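You operate a simulated robot arm through the tools that you are given. There is no shell and no other tool. Be economical: measure what you need, move in short steps, check, and stop when the job is done.

The job below is to be done with a simulated two-armed robot. You get a single attempt, and the scene is never put back.

## Task
Take the carton marked seals and put it on the grey tray marked true. Take the thick washer and leave it on the step of the tall bundle. Take the yellow roll and put it on the top of the long plywood box. Put the black square tube on the clear patch by the vise. Fetch the gold bush and set it on top of the white hub. Put the blue ribbed pad on the top of the steel table away on the top of the low bundle. Do these in any order.

It is judged by the outcome, as a careful person would: the job done as asked, and still so three seconds after it is handed in. It fails if anything else is knocked over, pushed out of place, dropped, spilled or broken. Lids that push on must go on centred and level and be pressed home; caps that screw on are set level and turned clockwise until they are tight.

## Robot
Two 7-joint arms with fingered hands on one trunk, on a base that drives. Base frame: it is fixed to the floor where the robot stands at the start and does not move with it; the origin is under the middle of the robot, x ahead of it, y to its left, z up; the surface under the hand at the start is at about z = 0.72. Readings come in m, rad, newtons and seconds.
The left shoulder is at the start at [0.06, 0.177, 0.8], the right one opposite. Places, roughly: black square tube (15x3x3 cm) [9.5, 1.4, 0.9]; blue ribbed pad (10x8x4 cm) [11.3, -8, 0.9]; carton marked seals [0.75, -0.25, 0.75]; clear patch by the vise (25x25 cm) [10.8, 0.96, 0.88]; gold bush (2x2x3 cm) [12.3, -7.7, 0.8]; step of the tall bundle [5, -1.1, 0.6]; thick washer (5x5x2 cm) [0.6, 0.1, 0.7]; top of the long plywood box [0.7, -0.2, 0.7]; top of the low bundle [4.6, 0.2, 0.5]; tray marked true [0.75, -0.5, 0.75]; white hub (9x9x10 cm) [12.5, -7.8, 0.8]; yellow roll (6x6x5 cm) [-0.9, 0.9, 1.2]. Payload 4 kg a hand.
Tool frame (each hand has its own): the origin (TCP) lies between the finger pads and is the grasp point; the fingertips stand 0.037 m ahead of it; z points along the fingers, y is the line along which they close. The gripper opens to 0.124 m. The gripper's body begins 0.043 m behind the TCP. The gripper is a hand of 3 fingers: y runs from the thumb to the fingers, the wrist lies at [-0.015, -0.108, -0.202] in the tool frame, and closing takes about 1.5 s.
Orientation is that of the tool frame in the base frame, as a unit quaternion [x, y, z, w]. With the fingers straight down and the wrist toward the robot, the tool's x, y and z point along [0, 1, 0], [1, 0, 0] and [0, 0, -1] of the base frame.

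## Interface
- The arms move only by the tool step_arm. It takes "left_targets", "right_targets" or both (then of equal length, played together; a hand with none holds still); each is a list of rows, each an object of numbers (a shift or turn left out is 0, a gripper value left out holds the last): "grip": the gripper command, from -1 (fully open) to 1 (shut), values between in proportion; "x", "y", "z": the shift along the tool's x, y, z in mm; "wx", "wy", "wz": the turn, a rotation vector about the tool's x, y, z in rad. In form: [{"grip": .., "x": .., "y": .., "z": .., "wx": .., "wy": .., "wz": ..}, ...]. A call has 1 to 12 rows; each row is the pose to reach, as a shift and turn from the pose commanded when the call began, along the tool's axes at that moment. A row lasts 0.2 s, in which the tool goes at most 0.05 m and 0.15 rad; a call with a longer step from one row to the next is refused whole, and so is a gripper value outside its range. Where a pose cannot be reached the arm comes as near as it can. A force on the tool above 40 N (or 10 N above the force at the start of the call, whichever is more), or a blocked arm, ends the call early, and 0.2 s more pass. Each finger travels about 0.072 m/s and halts on what it meets, pressing with about 30 N; the grip force reading is that of the motor and also rises with nothing between the fingers. The clock runs only during rows and for 0.2 s after the last one: add rows that repeat a pose to give the fingers time. The reply holds the time, the measured pose of the TCP, the force on the tool along the base axes, the opening and the grip force, in the units named above and with some noise, with the torque about the TCP (base axes, N m) and any sound that the robot's microphone picked up, and new pictures: "views" is both (left out), scene, wrist or none (wrist: the cameras of the hands that moved).
- Cameras (640 x 400 px; columns grow to the right, rows downward): "scene" is now at [0.0513, -0.0211, 1.4548]; the picture's right is [-0.26, -0.97, 0.00], its down [-0.62, 0.16, -0.77] and it looks along [0.75, -0.20, -0.64] (base axes); focal length 253 px, centre (320, 200). "left" rides on the left gripper at [-0.064, -0.076, -0.136] in its tool frame; the picture's right is [-0.84, -0.26, 0.48], its down [0.48, -0.76, 0.43] and it looks along [0.26, 0.60, 0.76] (tool axes); focal length 256 px, centre (320, 200). "right" rides on the right gripper at [0.064, -0.076, -0.137] in its tool frame; the picture's right is [-0.84, 0.26, -0.48], its down [-0.48, -0.76, 0.43] and it looks along [-0.26, 0.60, 0.76] (tool axes); focal length 256 px, centre (320, 200). There is no depth. A picture from a camera that has moved, and an enlarged one, comes with that camera's place and axes in the base frame and with its lens.
- lift_body(by): slides the trunk up (or, below 0, down) by that many m; the arms and the scene camera ride with it, the base frame stays. It gives what a move gives, with no picture.
- steer(legs): drives the robot by 1 to 6 legs, each [ahead, left, turn to the left] in m, m and rad, along the robot's own axes; the way and the turn of a leg run together, so that a leg with both is an arc; at most 1.5 m and 3.142 rad a leg. The arms and the cameras ride along, it lands a little off, and it stops where it bumps. It gives what a move gives, and a new picture of the scene camera.
- grasp_type(shape, hand): the hand has 3 fingers and takes this shape, open, in about a second: jaw (thumb against the fingers, like two jaws); tri (thumb and two fingers); tip (a fingertip pinch); poke (one finger out to press); point (the index stretched); flat (the hand flat); cup (the hand cupped); fist (a fist). The gripper value then closes the fingers along that shape, each until it touches; the sizes above hold for jaw. It gives what a move gives, with no picture.
- pan_tilt(pan, tilt): turns the head with the scene camera to pan (to the left, within 1.501 rad either way) and tilt (down, from -0.506 to 1.204), counted from straight ahead of the robot. It gives what a move gives, and a new picture of the scene camera.
- close_up(camera, box): a new picture of the part [left, top, right, bottom] of that camera's present view, enlarged. No time passes.
- close_job(): hands the job in; it is judged then, once.

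Go step by step. Nothing tells you exact positions but the pictures and the camera data: compare them with the known pose of the tool, close in by small moves and look again before you grip or let go. The budget is 186 turns and 260 pictures, counting those below and the enlarged ones. Unless the task says otherwise, let go and move clear before handing in, and close with one line.

The tools are called after "Request:" as name(argument=value, ...) on one line, values as JSON. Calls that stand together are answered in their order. step_arm: Moves the arms, as the interface text tells. Its arguments: {"type":"object","properties":{"left_targets":{"type":"array"},"right_targets":{"type":"array"},"views":{"type":"string","enum":["both","scene","wrist","none"]}},"required":[]} The other tools are called the same way: lift_body (by) slides the trunk up or down; grasp_type (shape, hand) gives the hand a shape; steer (legs) drives the base; pan_tilt (pan, tilt) turns the head that bears the scene camera; close_up (camera, box) takes an enlarged picture of a part of a camera's view; close_job () hands the job in.

At the start:

```text
time_s: 0.0
left_tool_pos: [0.7021, 0.1923, 1.0264]
left_orientation: [0.707, 0.707, 0.001, 0.0]
left_force: [-0.5, 0.6, -0.4]
left_moment: [0.01, 0.02, -0.01]
left_gripper_width: 0.1233
left_grasp_force: 0.0
left_shape: jaw
right_tool_pos: [0.6354, -0.355, 1.0581]
right_orientation: [0.707, 0.707, -0.001, -0.001]
right_force: [-0.8, -0.4, -0.1]
right_moment: [0.01, -0.01, 0.0]
right_gripper_width: 0.1236
right_grasp_force: 0.0
right_shape: jaw
trunk travel left (down, up): [-0.325, 0.265]
robot x, y, heading: [0.0069, -0.0021, 0.002]
head pan, tilt: [-0.258, 0.689]
```

scene: 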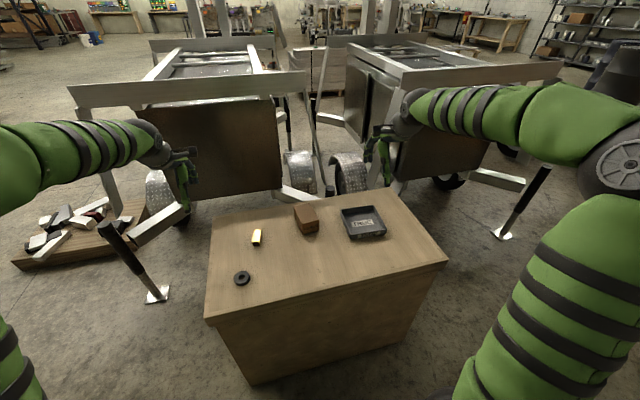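
right: 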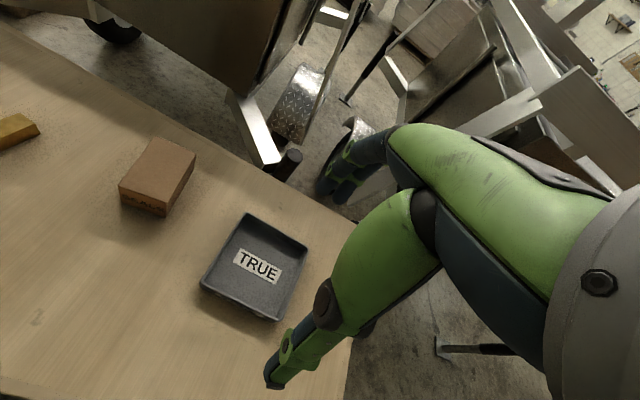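
left: 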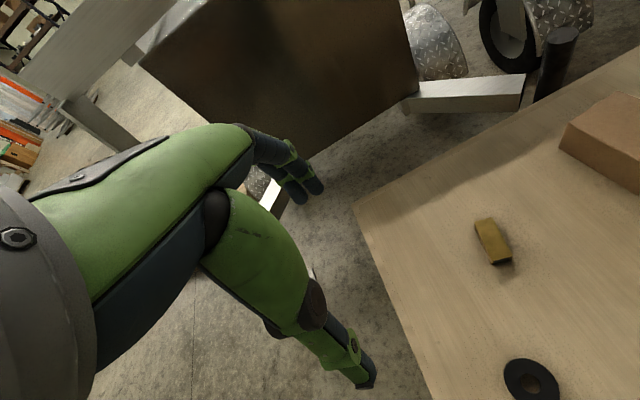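

I see the plywood box with the washer, a small gold block, a carton and the tray marked TRUE. First I look closer at the carton and washer.

Request:
close_up(camera="right", box=[80, 110, 340, 340])

Request:
close_up(camera="scene", box=[200, 180, 460, 340])

```text
1.74 times, centred on (210, 225) of right
camera zoom: at [0.5581, -0.2905, 1.196], right [0.26, -0.84, 0.48], down [-0.76, -0.48, -0.43], along [0.6, -0.26, -0.76], focal length 445 px, centre (511, 156)
```

zoom: 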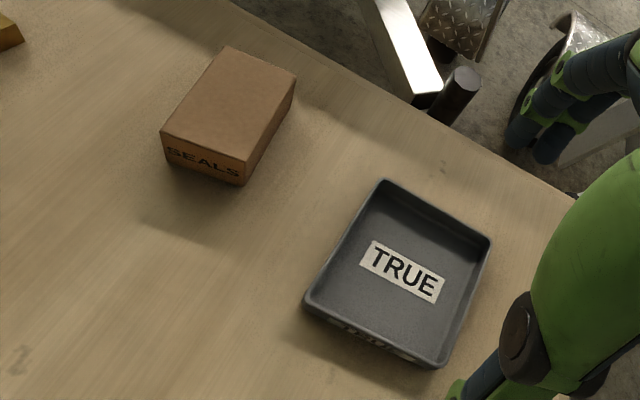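

```text
2.46 times, centred on (330, 260) of scene
camera zoom: at [0.0513, -0.0211, 1.4548], right [-0.26, -0.97, 0.0], down [-0.62, 0.16, -0.77], along [0.75, -0.2, -0.64], focal length 622 px, centre (295, 52)
```

zoom: 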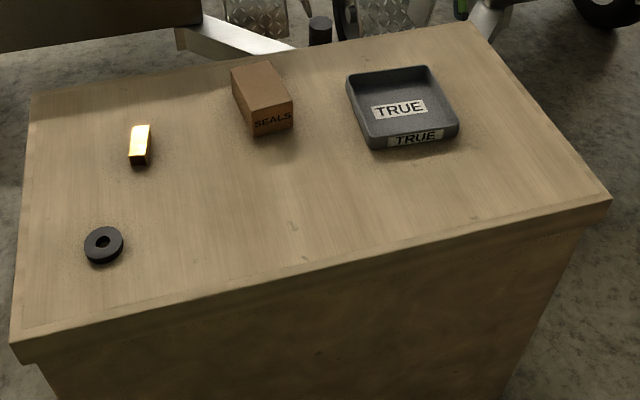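

The carton reads SEALS: centre about (0.777, -0.158), top 0.778, box top about 0.722; washer about (0.571, 0.099). I bring the right hand above the carton, turned to grip across its narrow sides, and the left above the washer.

Request:
step_arm(right_targets=[{"x": 16, "y": 12, "z": 12, "wz": -0.14, "grip": -1}, {"x": 33, "y": 24, "z": 23, "wz": -0.28}, {"x": 49, "y": 36, "z": 35, "wz": -0.42}, {"x": 66, "y": 47, "z": 46, "wz": -0.56}, {"x": 82, "y": 59, "z": 58, "wz": -0.7}, {"x": 98, "y": 71, "z": 69, "wz": -0.84}, {"x": 115, "y": 83, "z": 80, "wz": -0.98}, {"x": 131, "y": 95, "z": 92, "wz": -1.12}, {"x": 148, "y": 106, "z": 104, "wz": -1.26}, {"x": 164, "y": 118, "z": 115, "wz": -1.4}, {"x": 181, "y": 130, "z": 126, "wz": -1.55}, {"x": 197, "y": 142, "z": 138, "wz": -1.69}], left_targets=[{"x": -8, "y": -11, "z": 14, "grip": -1}, {"x": -16, "y": -22, "z": 28}, {"x": -23, "y": -33, "z": 41}, {"x": -31, "y": -44, "z": 55}, {"x": -39, "y": -55, "z": 69}, {"x": -47, "y": -66, "z": 83}, {"x": -54, "y": -76, "z": 97}, {"x": -62, "y": -87, "z": 111}, {"x": -70, "y": -98, "z": 125}, {"x": -78, "y": -109, "z": 138}, {"x": -85, "y": -120, "z": 152}, {"x": -93, "y": -131, "z": 166}])

```text
time_s: 2.6
left_tool_pos: [0.5736, 0.1007, 0.8602]
left_orientation: [0.707, 0.707, 0.0, 0.0]
left_force: [-0.2, 0.5, 0.1]
left_moment: [-0.03, 0.01, -0.04]
left_gripper_width: 0.1235
left_grasp_force: 0.1
left_shape: jaw
right_tool_pos: [0.7755, -0.1579, 0.9205]
right_orientation: [-0.061, 0.998, 0.0, 0.0]
right_force: [0.7, -0.5, -0.7]
right_moment: [0.02, 0.02, -0.03]
right_gripper_width: 0.1239
right_grasp_force: 0.0
right_shape: jaw
trunk travel left (down, up): [-0.325, 0.265]
robot x, y, heading: [0.002, 0.0005, 0.001]
head pan, tilt: [-0.258, 0.689]
camera scene: at [0.0518, -0.021, 1.4548], right [-0.26, -0.97, 0.0], down [-0.62, 0.16, -0.77], along [0.75, -0.2, -0.64], focal length 253 px, centre (320, 200)
camera right: at [0.7208, -0.2409, 1.0571], right [0.8, 0.36, 0.48], down [0.57, -0.7, -0.43], along [0.18, 0.62, -0.76], focal length 256 px, centre (320, 200)
camera left: at [0.4971, 0.0369, 0.9954], right [-0.26, -0.84, -0.48], down [-0.76, 0.48, -0.43], along [0.6, 0.26, -0.76], focal length 256 px, centre (320, 200)
```

scene: 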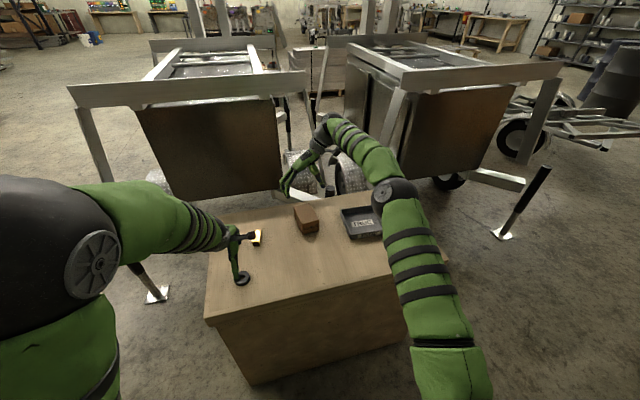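
right: 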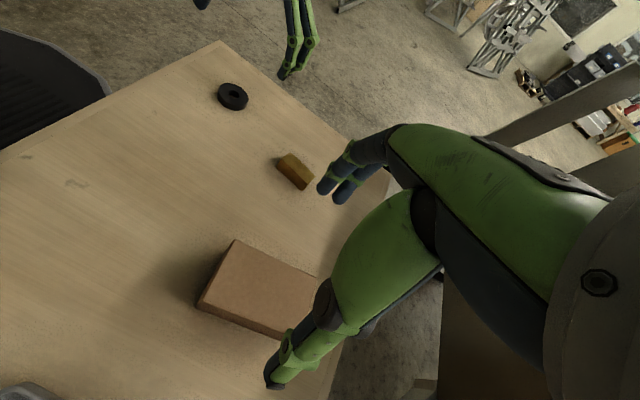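
left: 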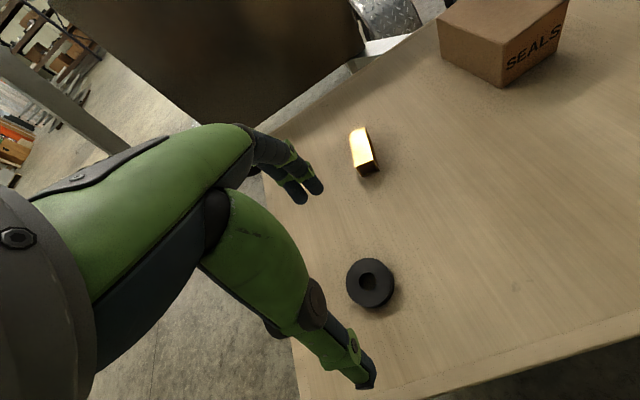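

The right camera agrees on the carton position and the left camera puts the washer right beneath the TCP. I lower both and close.

Request:
step_arm(right_targets=[{"z": 40}, {"z": 80}, {"z": 115}, {"z": 140}, {"z": 150}, {"z": 150, "grip": 1}, {"z": 150, "grip": 1}, {"z": 150, "grip": 1}, {"z": 150, "grip": 1}, {"z": 150, "grip": 1}, {"z": 150, "grip": 1}], left_targets=[{"z": 30}, {"z": 60}, {"z": 80}, {"z": 92}, {"z": 96}, {"z": 96, "grip": 1}, {"z": 96, "grip": 1}, {"z": 96, "grip": 1}, {"z": 96, "grip": 1}, {"z": 96, "grip": 1}, {"z": 96, "grip": 1}], views="wrist")

```text
time_s: 5.0
left_tool_pos: [0.5704, 0.0993, 0.7659]
left_orientation: [0.707, 0.707, 0.001, 0.001]
left_force: [1.2, -0.9, 10.7]
left_moment: [-0.1, -0.05, 0.05]
left_gripper_width: 0.0387
left_grasp_force: 30.1
left_shape: jaw
right_tool_pos: [0.776, -0.1585, 0.7734]
right_orientation: [-0.059, 0.998, 0.0, 0.001]
right_force: [1.4, -1.8, 8.4]
right_moment: [0.31, 0.03, -0.05]
right_gripper_width: 0.0865
right_grasp_force: 29.6
right_shape: jaw
trunk travel left (down, up): [-0.325, 0.265]
robot x, y, heading: [0.0029, -0.0001, -0.002]
head pan, tilt: [-0.258, 0.689]
camera right: at [0.7203, -0.2412, 0.9096], right [0.8, 0.35, 0.48], down [0.57, -0.7, -0.43], along [0.18, 0.62, -0.76], focal length 256 px, centre (320, 200)
camera left: at [0.4951, 0.0368, 0.901], right [-0.26, -0.84, -0.48], down [-0.76, 0.48, -0.44], along [0.6, 0.25, -0.76], focal length 256 px, centre (320, 200)
```

right: 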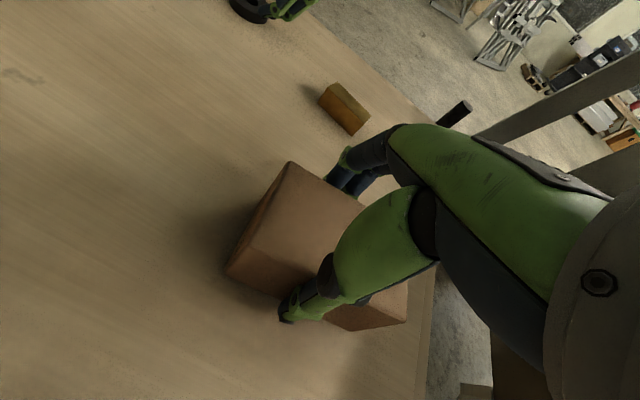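
left: 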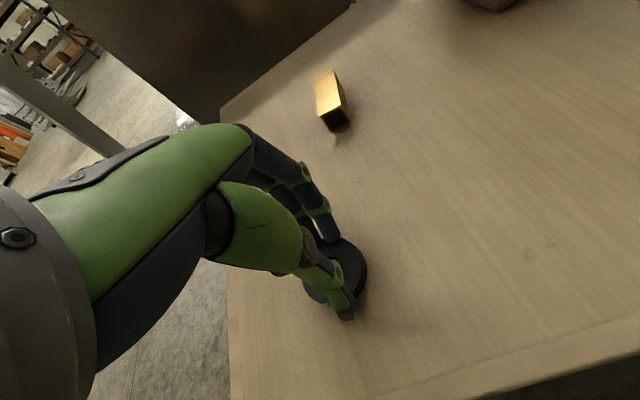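

Widths are unlike the expected sizes, so I look closely before lifting.

Request:
close_up(camera="left", box=[220, 130, 440, 340])

Request:
close_up(camera="right", box=[200, 120, 440, 340])

```text
1.90 times, centred on (330, 235) of left
camera zoom: at [0.4951, 0.0368, 0.901], right [-0.26, -0.84, -0.48], down [-0.76, 0.48, -0.44], along [0.6, 0.25, -0.76], focal length 488 px, centre (301, 133)
```

zoom: 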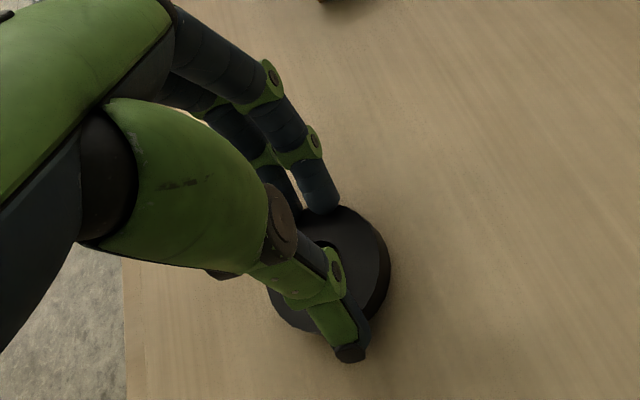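

```text
1.82 times, centred on (320, 230) of right
camera zoom: at [0.7203, -0.2412, 0.9096], right [0.8, 0.35, 0.48], down [0.57, -0.7, -0.43], along [0.18, 0.62, -0.76], focal length 465 px, centre (320, 146)
```

zoom: 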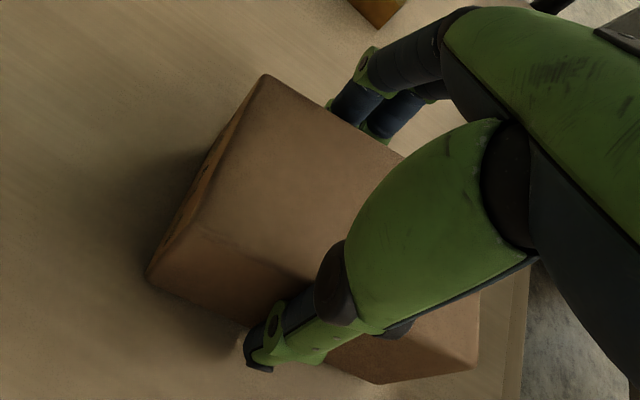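

The carton looks properly gripped; the washer grip is uncertain. I lift both 30 mm and look.

Request:
step_arm(right_targets=[{"z": -5}, {"z": -12}, {"z": -20}, {"z": -30}], left_targets=[{"z": -5}, {"z": -12}, {"z": -20}, {"z": -30}], views="wrist")

```text
time_s: 6.0
left_tool_pos: [0.5715, 0.1002, 0.7952]
left_orientation: [0.707, 0.707, -0.001, 0.0]
left_force: [-1.5, 0.5, -0.5]
left_moment: [0.05, 0.0, 0.03]
left_gripper_width: 0.0378
left_grasp_force: 29.8
left_shape: jaw
right_tool_pos: [0.7769, -0.1583, 0.801]
right_orientation: [-0.06, 0.998, 0.0, 0.0]
right_force: [0.3, 0.5, -1.8]
right_moment: [-0.03, 0.01, 0.05]
right_gripper_width: 0.0862
right_grasp_force: 29.9
right_shape: jaw
trunk travel left (down, up): [-0.325, 0.265]
robot x, y, heading: [-0.0001, -0.0012, -0.004]
head pan, tilt: [-0.258, 0.689]
camera right: at [0.7218, -0.2404, 0.9383], right [0.8, 0.35, 0.48], down [0.57, -0.7, -0.43], along [0.18, 0.62, -0.76], focal length 256 px, centre (320, 200)
camera left: at [0.4958, 0.0376, 0.9298], right [-0.26, -0.84, -0.48], down [-0.76, 0.48, -0.43], along [0.6, 0.26, -0.76], focal length 256 px, centre (320, 200)
```

right: 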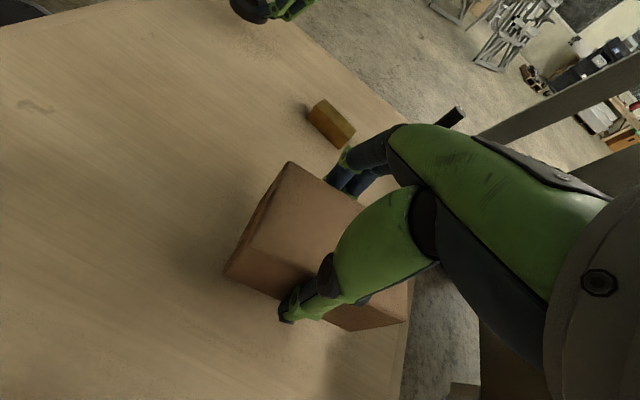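
left: 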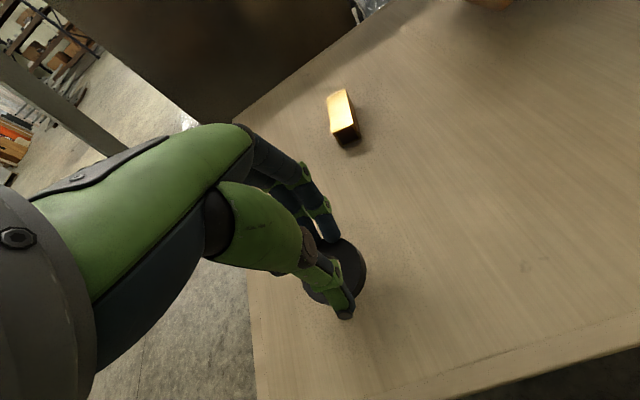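

Both lifted cleanly. I raise the carton and carry it over the tray centre (0.717, -0.376), and lift the washer.

Request:
step_arm(right_targets=[{"z": -30}, {"z": -60}, {"x": 10, "y": -25, "z": -60, "wz": 0.02}, {"x": 20, "y": -50, "z": -60, "wz": 0.05}, {"x": 31, "y": -75, "z": -60, "wz": 0.07}, {"x": 41, "y": -100, "z": -60, "wz": 0.09}, {"x": 52, "y": -125, "z": -60, "wz": 0.11}, {"x": 62, "y": -150, "z": -60, "wz": 0.14}, {"x": 72, "y": -175, "z": -60, "wz": 0.16}, {"x": 80, "y": -195, "z": -60, "wz": 0.18}, {"x": 85, "y": -208, "z": -60, "wz": 0.19}, {"x": 85, "y": -208, "z": -60, "wz": 0.19}], left_targets=[{"z": -20}, {"z": -40}, {"z": -60}, {"z": -80}, {"z": -100}, {"z": -120}, {"z": -140}, {"z": -160}, {"z": -180}, {"z": -200}, {"z": -200}, {"z": -200}], views="both")

```text
time_s: 8.6
left_tool_pos: [0.5726, 0.0995, 0.9944]
left_orientation: [0.707, 0.707, 0.0, 0.0]
left_force: [1.2, -0.5, 0.8]
left_moment: [0.01, 0.02, -0.03]
left_gripper_width: 0.0172
left_grasp_force: 29.9
left_shape: jaw
right_tool_pos: [0.717, -0.3746, 0.8601]
right_orientation: [0.035, 0.999, 0.0, 0.0]
right_force: [0.0, -0.2, -2.6]
right_moment: [-0.07, 0.01, -0.02]
right_gripper_width: 0.0862
right_grasp_force: 30.2
right_shape: jaw
trunk travel left (down, up): [-0.325, 0.265]
robot x, y, heading: [0.0009, 0.0039, -0.001]
head pan, tilt: [-0.258, 0.689]
camera scene: at [0.0515, -0.0213, 1.4548], right [-0.26, -0.97, 0.0], down [-0.62, 0.16, -0.77], along [0.75, -0.2, -0.64], focal length 253 px, centre (320, 200)
camera right: at [0.647, -0.4455, 0.9976], right [0.85, 0.2, 0.48], down [0.43, -0.79, -0.43], along [0.3, 0.58, -0.76], focal length 256 px, centre (320, 200)
camera left: at [0.4958, 0.0365, 1.1292], right [-0.26, -0.84, -0.48], down [-0.76, 0.48, -0.43], along [0.6, 0.26, -0.76], focal length 256 px, centre (320, 200)
```

scene: 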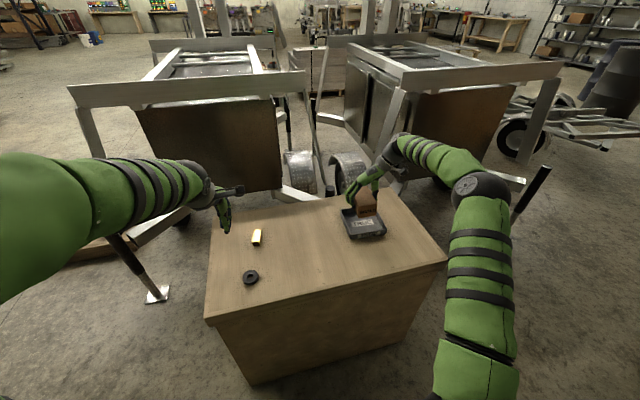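
right: 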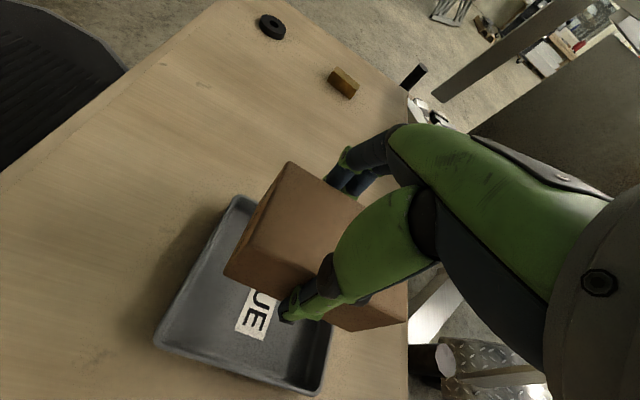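
left: 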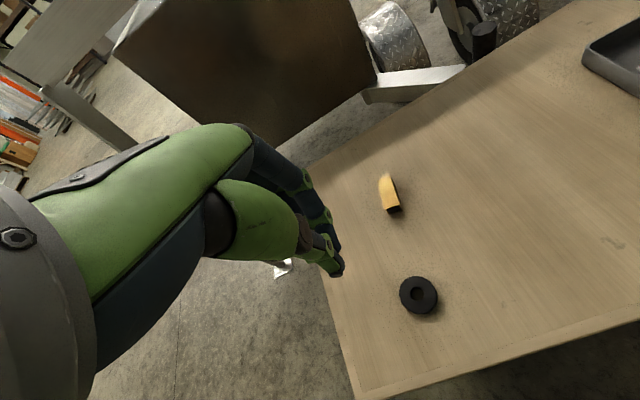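

The washer slipped out and lies flat on the box again; I'll retake it with a better grip later. The carton is centred over the tray, so I lower it.

Request:
step_arm(right_targets=[{"z": 25}, {"z": 50}, {"z": 65}, {"z": 72}, {"z": 76}, {"z": 79}, {"z": 80}], views="wrist")

Request:
close_up(camera="left", box=[320, 220, 500, 340])

```text
time_s: 10.2
left_tool_pos: [0.5731, 0.0999, 0.994]
left_orientation: [0.708, 0.707, -0.001, 0.0]
left_force: [0.2, -0.5, 0.8]
left_moment: [0.01, 0.0, -0.01]
left_gripper_width: 0.0171
left_grasp_force: 29.8
left_shape: jaw
right_tool_pos: [0.7173, -0.3757, 0.7807]
right_orientation: [0.036, 0.999, 0.001, 0.0]
right_force: [0.1, -0.2, -2.5]
right_moment: [-0.01, 0.02, 0.04]
right_gripper_width: 0.0861
right_grasp_force: 30.7
right_shape: jaw
trunk travel left (down, up): [-0.325, 0.265]
robot x, y, heading: [-0.0012, -0.0023, 0.001]
head pan, tilt: [-0.258, 0.689]
camera right: at [0.6477, -0.4453, 0.9179], right [0.85, 0.2, 0.48], down [0.43, -0.79, -0.43], along [0.3, 0.58, -0.76], focal length 256 px, centre (320, 200)
```

right: 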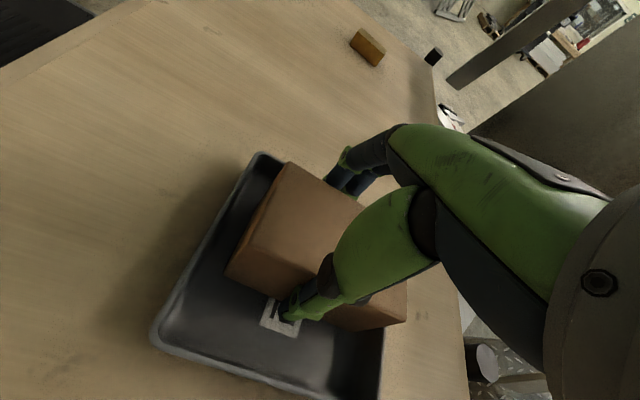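

```text
3.33 times, centred on (410, 280) of left
camera zoom: at [0.4957, 0.0365, 1.1291], right [-0.26, -0.84, -0.48], down [-0.76, 0.48, -0.43], along [0.6, 0.26, -0.76], focal length 853 px, centre (20, -67)
```

zoom: 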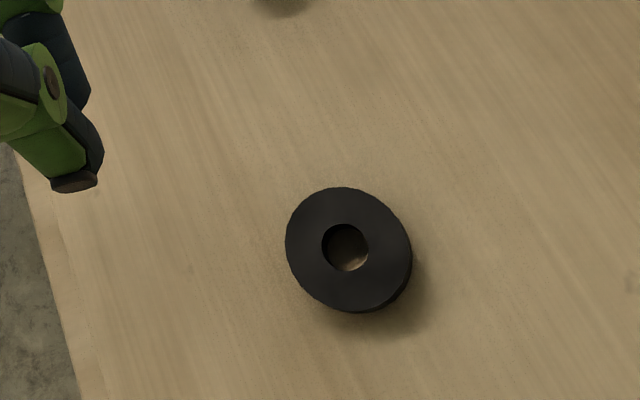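

Still hanging by its weight (-2.5 N). I lower in small steps until it touches.

Request:
step_arm(right_targets=[{"z": 2}, {"z": 4}, {"z": 5}, {"z": 5}], views="none")

```text
time_s: 11.2
left_tool_pos: [0.5703, 0.1003, 0.9931]
left_orientation: [0.707, 0.707, 0.0, 0.0]
left_force: [-0.7, -0.1, 0.4]
left_moment: [-0.01, 0.0, -0.02]
left_gripper_width: 0.0171
left_grasp_force: 30.3
left_shape: jaw
right_tool_pos: [0.7181, -0.3749, 0.7771]
right_orientation: [0.036, 0.999, 0.0, 0.0]
right_force: [0.8, -3.8, 7.3]
right_moment: [0.24, 0.0, 0.02]
right_gripper_width: 0.0859
right_grasp_force: 29.6
right_shape: jaw
trunk travel left (down, up): [-0.325, 0.265]
robot x, y, heading: [0.0034, -0.0006, -0.003]
head pan, tilt: [-0.258, 0.689]
```

Contact. I open partly (so the fingers don't push the tray walls) and look.

Request:
step_arm(right_targets=[{"grip": -0.5}, {"grip": -0.55}, {"grip": -0.6}, {"grip": -0.6}, {"grip": -0.6}], views="wrist")

```text
time_s: 12.4
left_tool_pos: [0.5708, 0.0989, 0.9939]
left_orientation: [0.707, 0.707, -0.001, 0.0]
left_force: [0.0, 0.1, 0.5]
left_moment: [0.03, 0.02, 0.0]
left_gripper_width: 0.0173
left_grasp_force: 29.8
left_shape: jaw
right_tool_pos: [0.7183, -0.3746, 0.7758]
right_orientation: [0.036, 0.999, 0.0, 0.001]
right_force: [0.1, -0.3, -0.3]
right_moment: [-0.06, -0.02, 0.02]
right_gripper_width: 0.099
right_grasp_force: 0.2
right_shape: jaw
trunk travel left (down, up): [-0.325, 0.265]
robot x, y, heading: [-0.0019, 0.0018, -0.004]
head pan, tilt: [-0.258, 0.689]
camera right: at [0.6476, -0.4445, 0.9129], right [0.85, 0.2, 0.48], down [0.43, -0.79, -0.43], along [0.3, 0.58, -0.76], focal length 256 px, centre (320, 200)
```

right: 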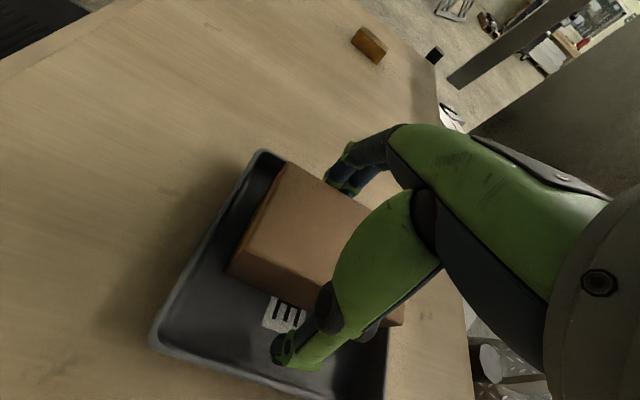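

The carton is released in the tray. I withdraw the right hand and set the left to tri shape for the round washer, now around (0.573, 0.077).

Request:
step_arm(right_targets=[{"z": -15}, {"z": -40}, {"z": -80}, {"z": -120}, {"z": -170}, {"z": -220}, {"z": -260}], left_targets=[{"grip": -1}, {"x": -5}, {"x": -10}, {"x": -15}, {"x": -20}, {"x": -22}, {"x": -22, "y": 2}], views="none")

Request:
grasp_type(hand="left", shape="tri")

Request:
step_arm(left_targets=[{"z": 30}, {"z": 70}, {"z": 110}, {"z": 110}])

```text
time_s: 14.0
left_tool_pos: [0.5728, 0.0779, 0.9951]
left_orientation: [0.707, 0.707, 0.0, -0.001]
left_force: [-0.1, 0.7, -0.2]
left_moment: [0.03, 0.03, 0.02]
left_gripper_width: 0.1233
left_grasp_force: 0.0
left_shape: jaw
right_tool_pos: [0.7167, -0.3748, 1.0372]
right_orientation: [0.036, 0.999, -0.001, -0.001]
right_force: [-0.1, -0.9, 0.5]
right_moment: [-0.05, 0.0, 0.05]
right_gripper_width: 0.0989
right_grasp_force: 0.0
right_shape: jaw
trunk travel left (down, up): [-0.325, 0.265]
robot x, y, heading: [0.0039, -0.0003, -0.003]
head pan, tilt: [-0.258, 0.689]
```

```text
time_s: 14.9
left_tool_pos: [0.5728, 0.0777, 0.9947]
left_orientation: [0.708, 0.707, 0.0, 0.0]
left_force: [0.2, 0.1, 0.5]
left_moment: [-0.01, -0.01, -0.02]
left_gripper_width: 0.1236
left_grasp_force: 0.0
left_shape: tri
right_tool_pos: [0.7173, -0.3743, 1.0376]
right_orientation: [0.036, 0.999, 0.0, 0.0]
right_force: [0.5, 0.3, -0.4]
right_moment: [-0.02, 0.0, -0.02]
right_gripper_width: 0.0988
right_grasp_force: 0.1
right_shape: jaw
trunk travel left (down, up): [-0.325, 0.265]
robot x, y, heading: [-0.0051, -0.0021, 0.001]
head pan, tilt: [-0.258, 0.689]
```

```text
time_s: 15.9
left_tool_pos: [0.5751, 0.0784, 0.8837]
left_orientation: [0.707, 0.707, 0.0, 0.0]
left_force: [-0.3, 0.3, 0.0]
left_moment: [-0.01, -0.02, -0.02]
left_gripper_width: 0.1236
left_grasp_force: 0.0
left_shape: tri
right_tool_pos: [0.717, -0.3737, 1.0357]
right_orientation: [0.035, 0.999, 0.0, 0.0]
right_force: [0.7, -0.1, 0.2]
right_moment: [0.01, -0.01, -0.01]
right_gripper_width: 0.0987
right_grasp_force: 0.0
right_shape: jaw
trunk travel left (down, up): [-0.325, 0.265]
robot x, y, heading: [-0.0014, 0.0031, 0.0]
head pan, tilt: [-0.258, 0.689]
camera scene: at [0.0514, -0.0212, 1.4548], right [-0.26, -0.97, 0.0], down [-0.62, 0.16, -0.77], along [0.75, -0.2, -0.64], focal length 253 px, centre (320, 200)
camera left: at [0.4982, 0.0151, 1.0194], right [-0.26, -0.84, -0.48], down [-0.76, 0.48, -0.43], along [0.6, 0.26, -0.76], focal length 256 px, centre (320, 200)
```

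scene: 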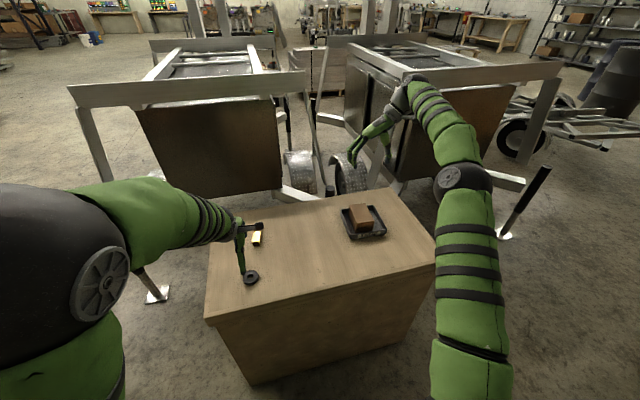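
left: 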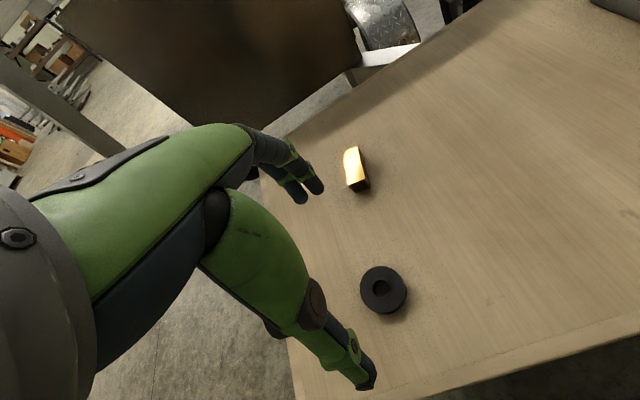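

The carton rests well in the tray. I lower the left hand deeper over the washer and close slowly.

Request:
step_arm(left_targets=[{"x": -4, "z": 40}, {"x": -5, "z": 80}, {"x": -5, "z": 110}, {"x": -5, "z": 122}, {"x": -5, "z": 122, "grip": 0}, {"x": -5, "z": 122, "grip": 0}, {"x": -5, "z": 122, "grip": 0}, {"x": -5, "z": 122, "grip": 0.5}, {"x": -5, "z": 122, "grip": 1}, {"x": -5, "z": 122, "grip": 1}, {"x": -5, "z": 122, "grip": 1}, {"x": -5, "z": 122, "grip": 1}], views="none")

Request:
close_up(camera="left", box=[220, 130, 440, 340])

```text
time_s: 18.5
left_tool_pos: [0.5745, 0.0744, 0.7651]
left_orientation: [0.707, 0.708, 0.001, 0.001]
left_force: [-0.3, -1.9, 10.0]
left_moment: [-0.06, -0.04, 0.06]
left_gripper_width: 0.0393
left_grasp_force: 29.9
left_shape: tri
right_tool_pos: [0.717, -0.3748, 1.0368]
right_orientation: [0.035, 0.999, 0.001, 0.0]
right_force: [-0.6, -0.4, 0.3]
right_moment: [0.0, 0.02, 0.01]
right_gripper_width: 0.0987
right_grasp_force: 0.0
right_shape: jaw
trunk travel left (down, up): [-0.325, 0.265]
robot x, y, heading: [-0.0021, 0.0024, -0.003]
head pan, tilt: [-0.258, 0.689]
```

```text
1.90 times, centred on (330, 235) of left
camera zoom: at [0.4984, 0.0107, 0.8999], right [-0.26, -0.84, -0.48], down [-0.76, 0.48, -0.44], along [0.6, 0.25, -0.76], focal length 488 px, centre (301, 133)
```

zoom: 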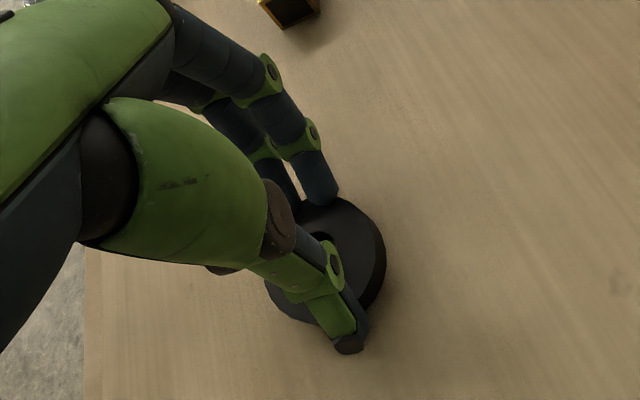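

The fingertips sit on top of the washer's far rim while the thumb reaches lower, hence the slip. I open, rise, tilt the hand so the fingers go lower, and look.

Request:
step_arm(left_targets=[{"grip": 0.3}, {"grip": -0.2}, {"grip": -0.2}, {"grip": -0.2, "z": -20}, {"grip": -0.2, "z": -50, "wx": 0.12}, {"grip": -0.2, "z": -50, "wx": 0.24, "y": 5}, {"grip": -0.2, "z": -50, "wx": 0.35, "y": 10}, {"grip": -0.2, "z": -50, "wx": 0.35, "y": 10}], views="wrist")

```text
time_s: 20.3
left_tool_pos: [0.5834, 0.0721, 0.8132]
left_orientation: [0.696, 0.696, -0.124, -0.123]
left_force: [-0.4, 0.8, -0.2]
left_moment: [-0.01, -0.01, 0.02]
left_gripper_width: 0.0741
left_grasp_force: 0.0
left_shape: tri
right_tool_pos: [0.7173, -0.3744, 1.037]
right_orientation: [0.035, 0.999, 0.0, -0.001]
right_force: [0.2, -0.5, -0.5]
right_moment: [-0.04, 0.01, 0.02]
right_gripper_width: 0.0991
right_grasp_force: 0.0
right_shape: jaw
trunk travel left (down, up): [-0.325, 0.265]
robot x, y, heading: [-0.0018, -0.0001, 0.002]
head pan, tilt: [-0.258, 0.689]
camera left: at [0.5591, 0.0099, 0.9659], right [-0.41, -0.84, -0.36], down [-0.86, 0.48, -0.15], along [0.3, 0.25, -0.92], focal length 256 px, centre (320, 200)
```

left: 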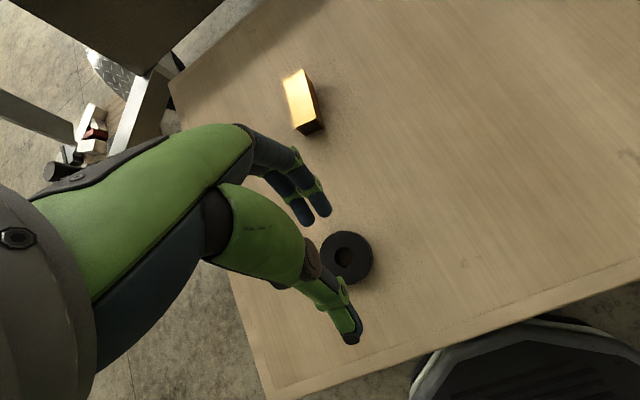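

Washer at (0.573, 0.072), between the tips. I descend vertically so the fingertips nearly reach the box, then close.

Request:
step_arm(left_targets=[{"y": 5, "z": 13}, {"y": 10, "z": 27}, {"y": 13.5, "z": 37}, {"y": 14.4, "z": 39.5}, {"y": 14.4, "z": 39.5, "grip": 0.2}, {"y": 14.4, "z": 39.5, "grip": 0.6}, {"y": 14.4, "z": 39.5, "grip": 1}, {"y": 14.4, "z": 39.5, "grip": 1}, {"y": 14.4, "z": 39.5, "grip": 1}], views="none")

Request:
close_up(camera="left", box=[220, 130, 440, 340])

```text
time_s: 22.3
left_tool_pos: [0.5843, 0.0735, 0.7708]
left_orientation: [0.696, 0.696, -0.123, -0.123]
left_force: [0.6, -0.5, 0.6]
left_moment: [-0.01, 0.01, 0.02]
left_gripper_width: 0.0001
left_grasp_force: 29.8
left_shape: tri
right_tool_pos: [0.7162, -0.3742, 1.0368]
right_orientation: [0.036, 0.999, 0.0, -0.001]
right_force: [-0.1, 0.0, 0.6]
right_moment: [0.0, 0.02, 0.0]
right_gripper_width: 0.0991
right_grasp_force: 0.0
right_shape: jaw
trunk travel left (down, up): [-0.325, 0.265]
robot x, y, heading: [0.0008, 0.001, -0.007]
head pan, tilt: [-0.258, 0.689]
```

```text
1.90 times, centred on (330, 235) of left
camera zoom: at [0.5595, 0.0103, 0.9236], right [-0.41, -0.84, -0.37], down [-0.86, 0.48, -0.15], along [0.3, 0.26, -0.92], focal length 488 px, centre (301, 133)
```

zoom: 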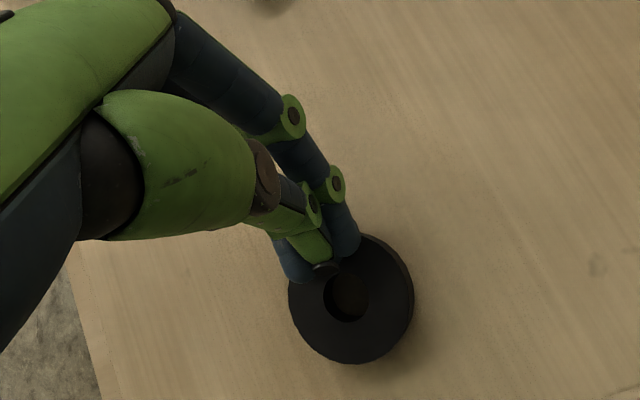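

The curled fingertips passed over the washer, pushing it to about (0.554, 0.072). I rise, set the opening to 0.062, recentre and look.

Request:
step_arm(left_targets=[{"y": -5, "z": -14}, {"y": -10, "z": -28}, {"y": -20, "z": -25, "grip": 0}, {"y": -29, "z": -21, "grip": 0}, {"y": -29, "z": -21, "grip": 0}, {"y": -29, "z": -21, "grip": 0}], views="none")

Request:
close_up(camera="left", box=[220, 130, 440, 340])

```text
time_s: 23.7
left_tool_pos: [0.5634, 0.072, 0.8006]
left_orientation: [0.696, 0.697, -0.123, -0.123]
left_force: [0.5, -0.2, -0.5]
left_moment: [0.01, 0.02, 0.01]
left_gripper_width: 0.0616
left_grasp_force: 0.1
left_shape: tri
right_tool_pos: [0.7185, -0.3749, 1.0359]
right_orientation: [0.036, 0.999, 0.001, 0.0]
right_force: [-0.1, 0.1, 0.1]
right_moment: [0.03, -0.02, 0.02]
right_gripper_width: 0.0989
right_grasp_force: 0.0
right_shape: jaw
trunk travel left (down, up): [-0.325, 0.265]
robot x, y, heading: [-0.0007, -0.0033, -0.0]
head pan, tilt: [-0.258, 0.689]
```

```text
1.90 times, centred on (330, 235) of left
camera zoom: at [0.5385, 0.0108, 0.953], right [-0.41, -0.84, -0.37], down [-0.86, 0.48, -0.15], along [0.3, 0.26, -0.92], focal length 488 px, centre (301, 133)
```

zoom: 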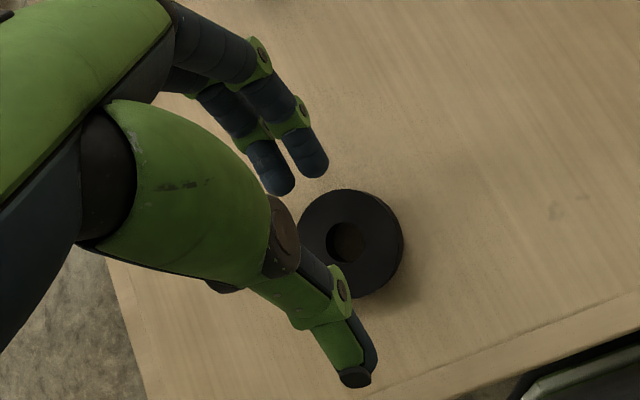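

Fingers at about x=0.583, thumb about 0.515, washer centre 0.552: well straddled. I descend to near the surface and check before closing.

Request:
step_arm(left_targets=[{"y": 4.5, "z": 12.5}, {"y": 9, "z": 25}, {"y": 12.2, "z": 34}, {"y": 13.6, "z": 37.6}, {"y": 14, "z": 39}], views="none")

Request:
close_up(camera="left", box=[220, 130, 440, 340])

```text
time_s: 24.9
left_tool_pos: [0.5679, 0.072, 0.7634]
left_orientation: [0.697, 0.697, -0.119, -0.115]
left_force: [0.0, 2.0, 16.8]
left_moment: [0.11, -0.31, 0.05]
left_gripper_width: 0.0589
left_grasp_force: 0.1
left_shape: tri
right_tool_pos: [0.7176, -0.3751, 1.0374]
right_orientation: [0.036, 0.999, 0.0, 0.0]
right_force: [-0.3, 0.0, 0.8]
right_moment: [0.01, 0.02, 0.01]
right_gripper_width: 0.0989
right_grasp_force: 0.1
right_shape: jaw
trunk travel left (down, up): [-0.325, 0.265]
robot x, y, heading: [-0.0007, -0.0016, 0.002]
head pan, tilt: [-0.258, 0.689]
stopped in row 5 (left hand): the force on the tool passed its limit at 42 N (the readings are from after the stop); the commanded pose is now the measured one
```

```text
1.90 times, centred on (330, 235) of left
camera zoom: at [0.5404, 0.0108, 0.917], right [-0.4, -0.84, -0.37], down [-0.86, 0.48, -0.17], along [0.32, 0.25, -0.92], focal length 488 px, centre (301, 133)
```

zoom: 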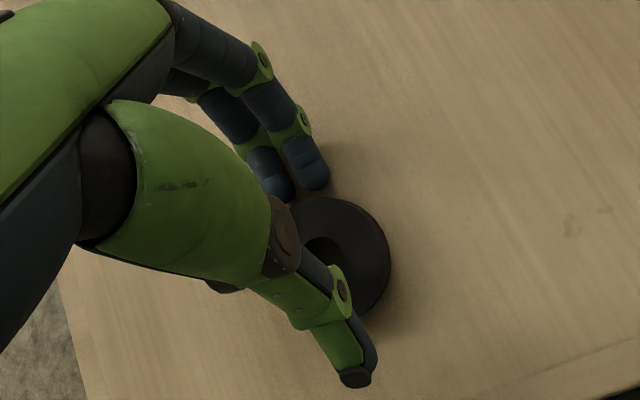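

The fingertips are on the surface beyond the rim. I ease up 1 mm and close slowly.

Request:
step_arm(left_targets=[{"z": -1, "grip": 0.1}, {"z": -1, "grip": 0.25}, {"z": -0.5, "grip": 0.4}, {"z": 0, "grip": 0.6}, {"z": 0, "grip": 1}, {"z": 0, "grip": 1}, {"z": 0, "grip": 1}], views="none")

Request:
close_up(camera="left", box=[220, 130, 440, 340])

```text
time_s: 26.5
left_tool_pos: [0.5654, 0.0732, 0.7619]
left_orientation: [0.697, 0.697, -0.122, -0.117]
left_force: [2.4, 0.9, 6.1]
left_moment: [0.07, -0.13, 0.02]
left_gripper_width: 0.0117
left_grasp_force: 29.7
left_shape: tri
right_tool_pos: [0.7175, -0.3753, 1.0366]
right_orientation: [0.036, 0.999, 0.0, -0.001]
right_force: [-0.6, -0.6, 0.3]
right_moment: [0.03, 0.0, 0.01]
right_gripper_width: 0.099
right_grasp_force: 0.1
right_shape: jaw
trunk travel left (down, up): [-0.325, 0.265]
robot x, y, heading: [-0.0025, -0.0015, 0.002]
head pan, tilt: [-0.258, 0.689]
```

```text
1.90 times, centred on (330, 235) of left
camera zoom: at [0.5396, 0.0111, 0.9154], right [-0.4, -0.84, -0.37], down [-0.86, 0.48, -0.16], along [0.31, 0.25, -0.92], focal length 488 px, centre (301, 133)
```

zoom: 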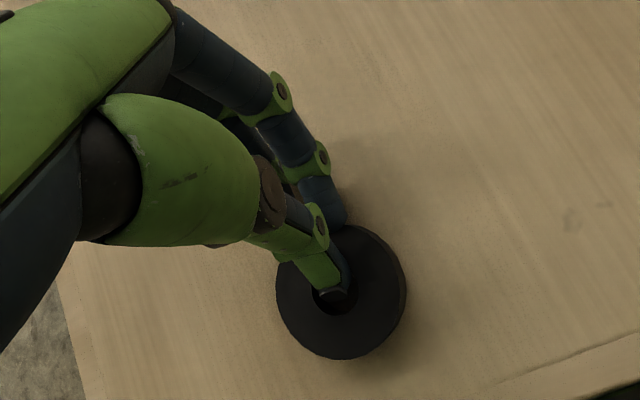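

The thumb has gone into the hole and the fingers are outside the far rim — a grip on the ring itself. I lift gently to test.

Request:
step_arm(left_targets=[{"y": -1, "z": -3}, {"y": -2.5, "z": -7}, {"y": -4, "z": -11}, {"y": -7, "z": -19}, {"y": -7, "z": -19}], views="none")

Request:
close_up(camera="left", box=[220, 130, 440, 340])

```text
time_s: 27.7
left_tool_pos: [0.567, 0.0724, 0.783]
left_orientation: [0.697, 0.697, -0.121, -0.117]
left_force: [-0.4, -0.6, -0.7]
left_moment: [-0.02, 0.01, 0.01]
left_gripper_width: 0.0104
left_grasp_force: 30.4
left_shape: tri
right_tool_pos: [0.7172, -0.3747, 1.0371]
right_orientation: [0.036, 0.999, 0.0, 0.0]
right_force: [0.0, 0.0, -0.2]
right_moment: [0.02, -0.02, -0.03]
right_gripper_width: 0.0988
right_grasp_force: 0.1
right_shape: jaw
trunk travel left (down, up): [-0.325, 0.265]
robot x, y, heading: [-0.0025, -0.003, 0.003]
head pan, tilt: [-0.258, 0.689]
```

```text
1.90 times, centred on (330, 235) of left
camera zoom: at [0.5389, 0.0108, 0.9361], right [-0.4, -0.84, -0.37], down [-0.86, 0.48, -0.16], along [0.31, 0.25, -0.92], focal length 488 px, centre (301, 133)
```

zoom: 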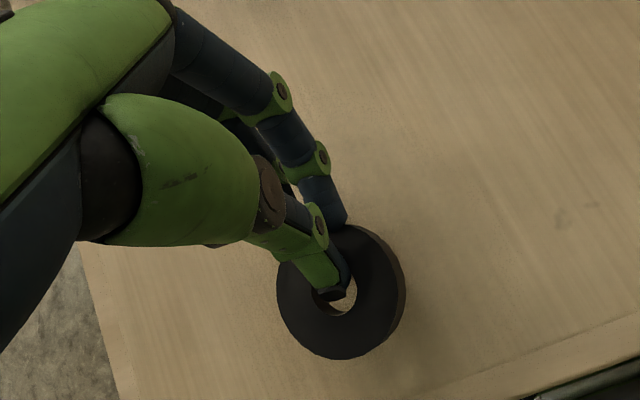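

It holds the ring. I raise it further and check for creep.

Request:
step_arm(left_targets=[{"y": -4, "z": -11}, {"y": -9, "z": -25}, {"y": -15, "z": -42}, {"y": -22, "z": -60}, {"y": -30, "z": -82}, {"y": -38, "z": -104}, {"y": -45, "z": -125}, {"y": -51, "z": -140}, {"y": -54, "z": -150}, {"y": -54, "z": -150}, {"y": -54, "z": -150}], views="none")

Request:
close_up(camera="left", box=[220, 130, 440, 340])

```text
time_s: 30.1
left_tool_pos: [0.5662, 0.0742, 0.9416]
left_orientation: [0.697, 0.697, -0.121, -0.118]
left_force: [0.7, -0.4, -0.6]
left_moment: [0.03, 0.01, 0.0]
left_gripper_width: 0.0105
left_grasp_force: 30.3
left_shape: tri
right_tool_pos: [0.7169, -0.3749, 1.036]
right_orientation: [0.036, 0.999, -0.001, 0.0]
right_force: [-0.6, 0.7, -1.0]
right_moment: [0.04, 0.0, -0.02]
right_gripper_width: 0.0989
right_grasp_force: 0.1
right_shape: jaw
trunk travel left (down, up): [-0.325, 0.265]
robot x, y, heading: [0.0003, 0.0002, -0.003]
head pan, tilt: [-0.258, 0.689]
```

```text
1.90 times, centred on (330, 235) of left
camera zoom: at [0.5393, 0.0114, 1.0945], right [-0.4, -0.84, -0.37], down [-0.86, 0.48, -0.16], along [0.31, 0.25, -0.92], focal length 488 px, centre (301, 133)
```

zoom: 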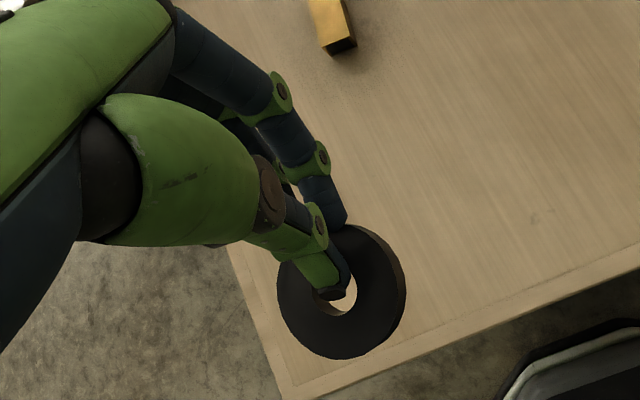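

The washer is held firmly. Now I look toward the yellow roll behind-left.

Request:
pan_tilt(pan=1.5, tilt=0.3)

Request:
pan_tilt(pan=0.6, tilt=0.4)

Request:
pan_tilt(pan=-1.4, tilt=0.4)

```text
time_s: 31.9
left_tool_pos: [0.565, 0.0738, 0.9419]
left_orientation: [0.697, 0.697, -0.12, -0.117]
left_force: [-0.4, -0.1, -0.2]
left_moment: [-0.01, 0.0, 0.02]
left_gripper_width: 0.0102
left_grasp_force: 30.1
left_shape: tri
right_tool_pos: [0.7172, -0.3742, 1.0373]
right_orientation: [0.035, 0.999, -0.001, 0.0]
right_force: [0.3, 0.8, 0.3]
right_moment: [0.02, -0.05, 0.01]
right_gripper_width: 0.0988
right_grasp_force: 0.0
right_shape: jaw
trunk travel left (down, up): [-0.325, 0.265]
robot x, y, heading: [0.0012, 0.0014, -0.001]
head pan, tilt: [1.499, 0.3]
camera scene: at [-0.0243, 0.0938, 1.4901], right [1.0, -0.07, 0.0], down [-0.02, -0.29, -0.96], along [0.07, 0.95, -0.3], focal length 253 px, centre (320, 200)
```

scene: 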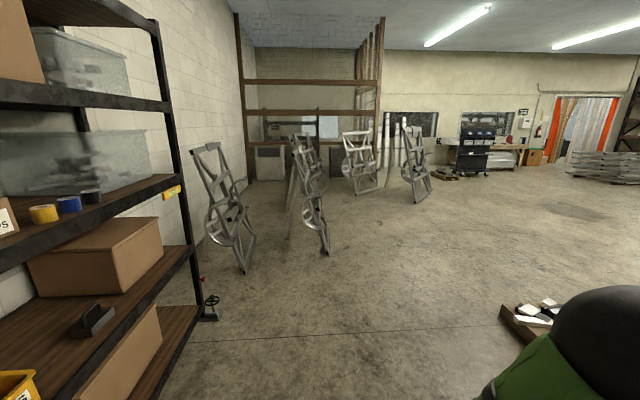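

```text
time_s: 33.1
left_tool_pos: [0.5662, 0.0747, 0.94]
left_orientation: [0.697, 0.697, -0.121, -0.117]
left_force: [-0.7, -0.4, -0.9]
left_moment: [0.0, 0.01, -0.02]
left_gripper_width: 0.0102
left_grasp_force: 30.0
left_shape: tri
right_tool_pos: [0.7187, -0.3731, 1.0374]
right_orientation: [0.035, 0.999, 0.001, -0.001]
right_force: [0.5, 0.0, 0.8]
right_moment: [-0.01, -0.05, -0.01]
right_gripper_width: 0.0987
right_grasp_force: 0.1
right_shape: jaw
trunk travel left (down, up): [-0.325, 0.265]
robot x, y, heading: [0.0007, 0.0012, -0.002]
head pan, tilt: [0.6, 0.4]
camera scene: at [0.0454, 0.0531, 1.4808], right [0.57, -0.82, 0.0], down [-0.32, -0.22, -0.92], along [0.76, 0.52, -0.39], focal length 253 px, centre (320, 200)
```

scene: 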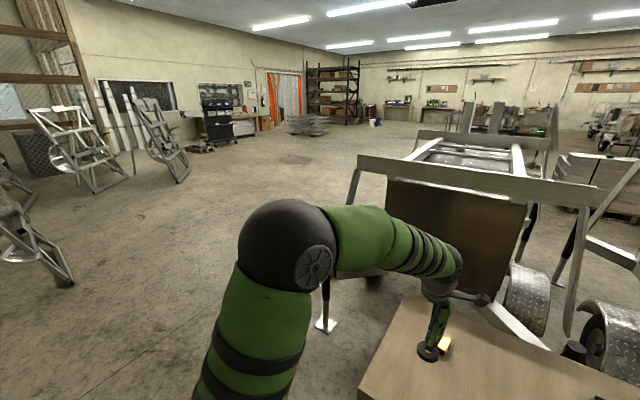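

```text
time_s: 35.0
left_tool_pos: [0.5659, 0.0727, 0.9418]
left_orientation: [0.697, 0.697, -0.121, -0.118]
left_force: [-0.5, 0.4, -0.4]
left_moment: [-0.01, 0.03, 0.02]
left_gripper_width: 0.0105
left_grasp_force: 29.8
left_shape: tri
right_tool_pos: [0.7174, -0.3743, 1.0368]
right_orientation: [0.036, 0.999, 0.0, 0.0]
right_force: [-0.7, 0.0, 0.6]
right_moment: [-0.02, 0.03, 0.01]
right_gripper_width: 0.099
right_grasp_force: 0.1
right_shape: jaw
trunk travel left (down, up): [-0.325, 0.265]
robot x, y, heading: [-0.0011, 0.0014, 0.003]
head pan, tilt: [-1.4, 0.4]
camera scene: at [-0.0152, -0.0906, 1.4808], right [-0.99, -0.17, 0.0], down [-0.07, 0.38, -0.92], along [0.16, -0.91, -0.39], focal length 253 px, centre (320, 200)
```

scene: 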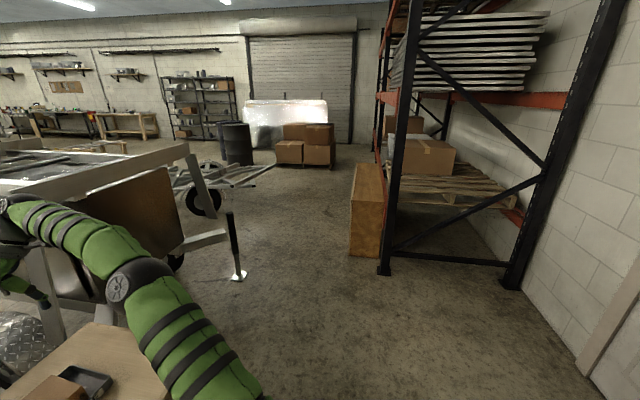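

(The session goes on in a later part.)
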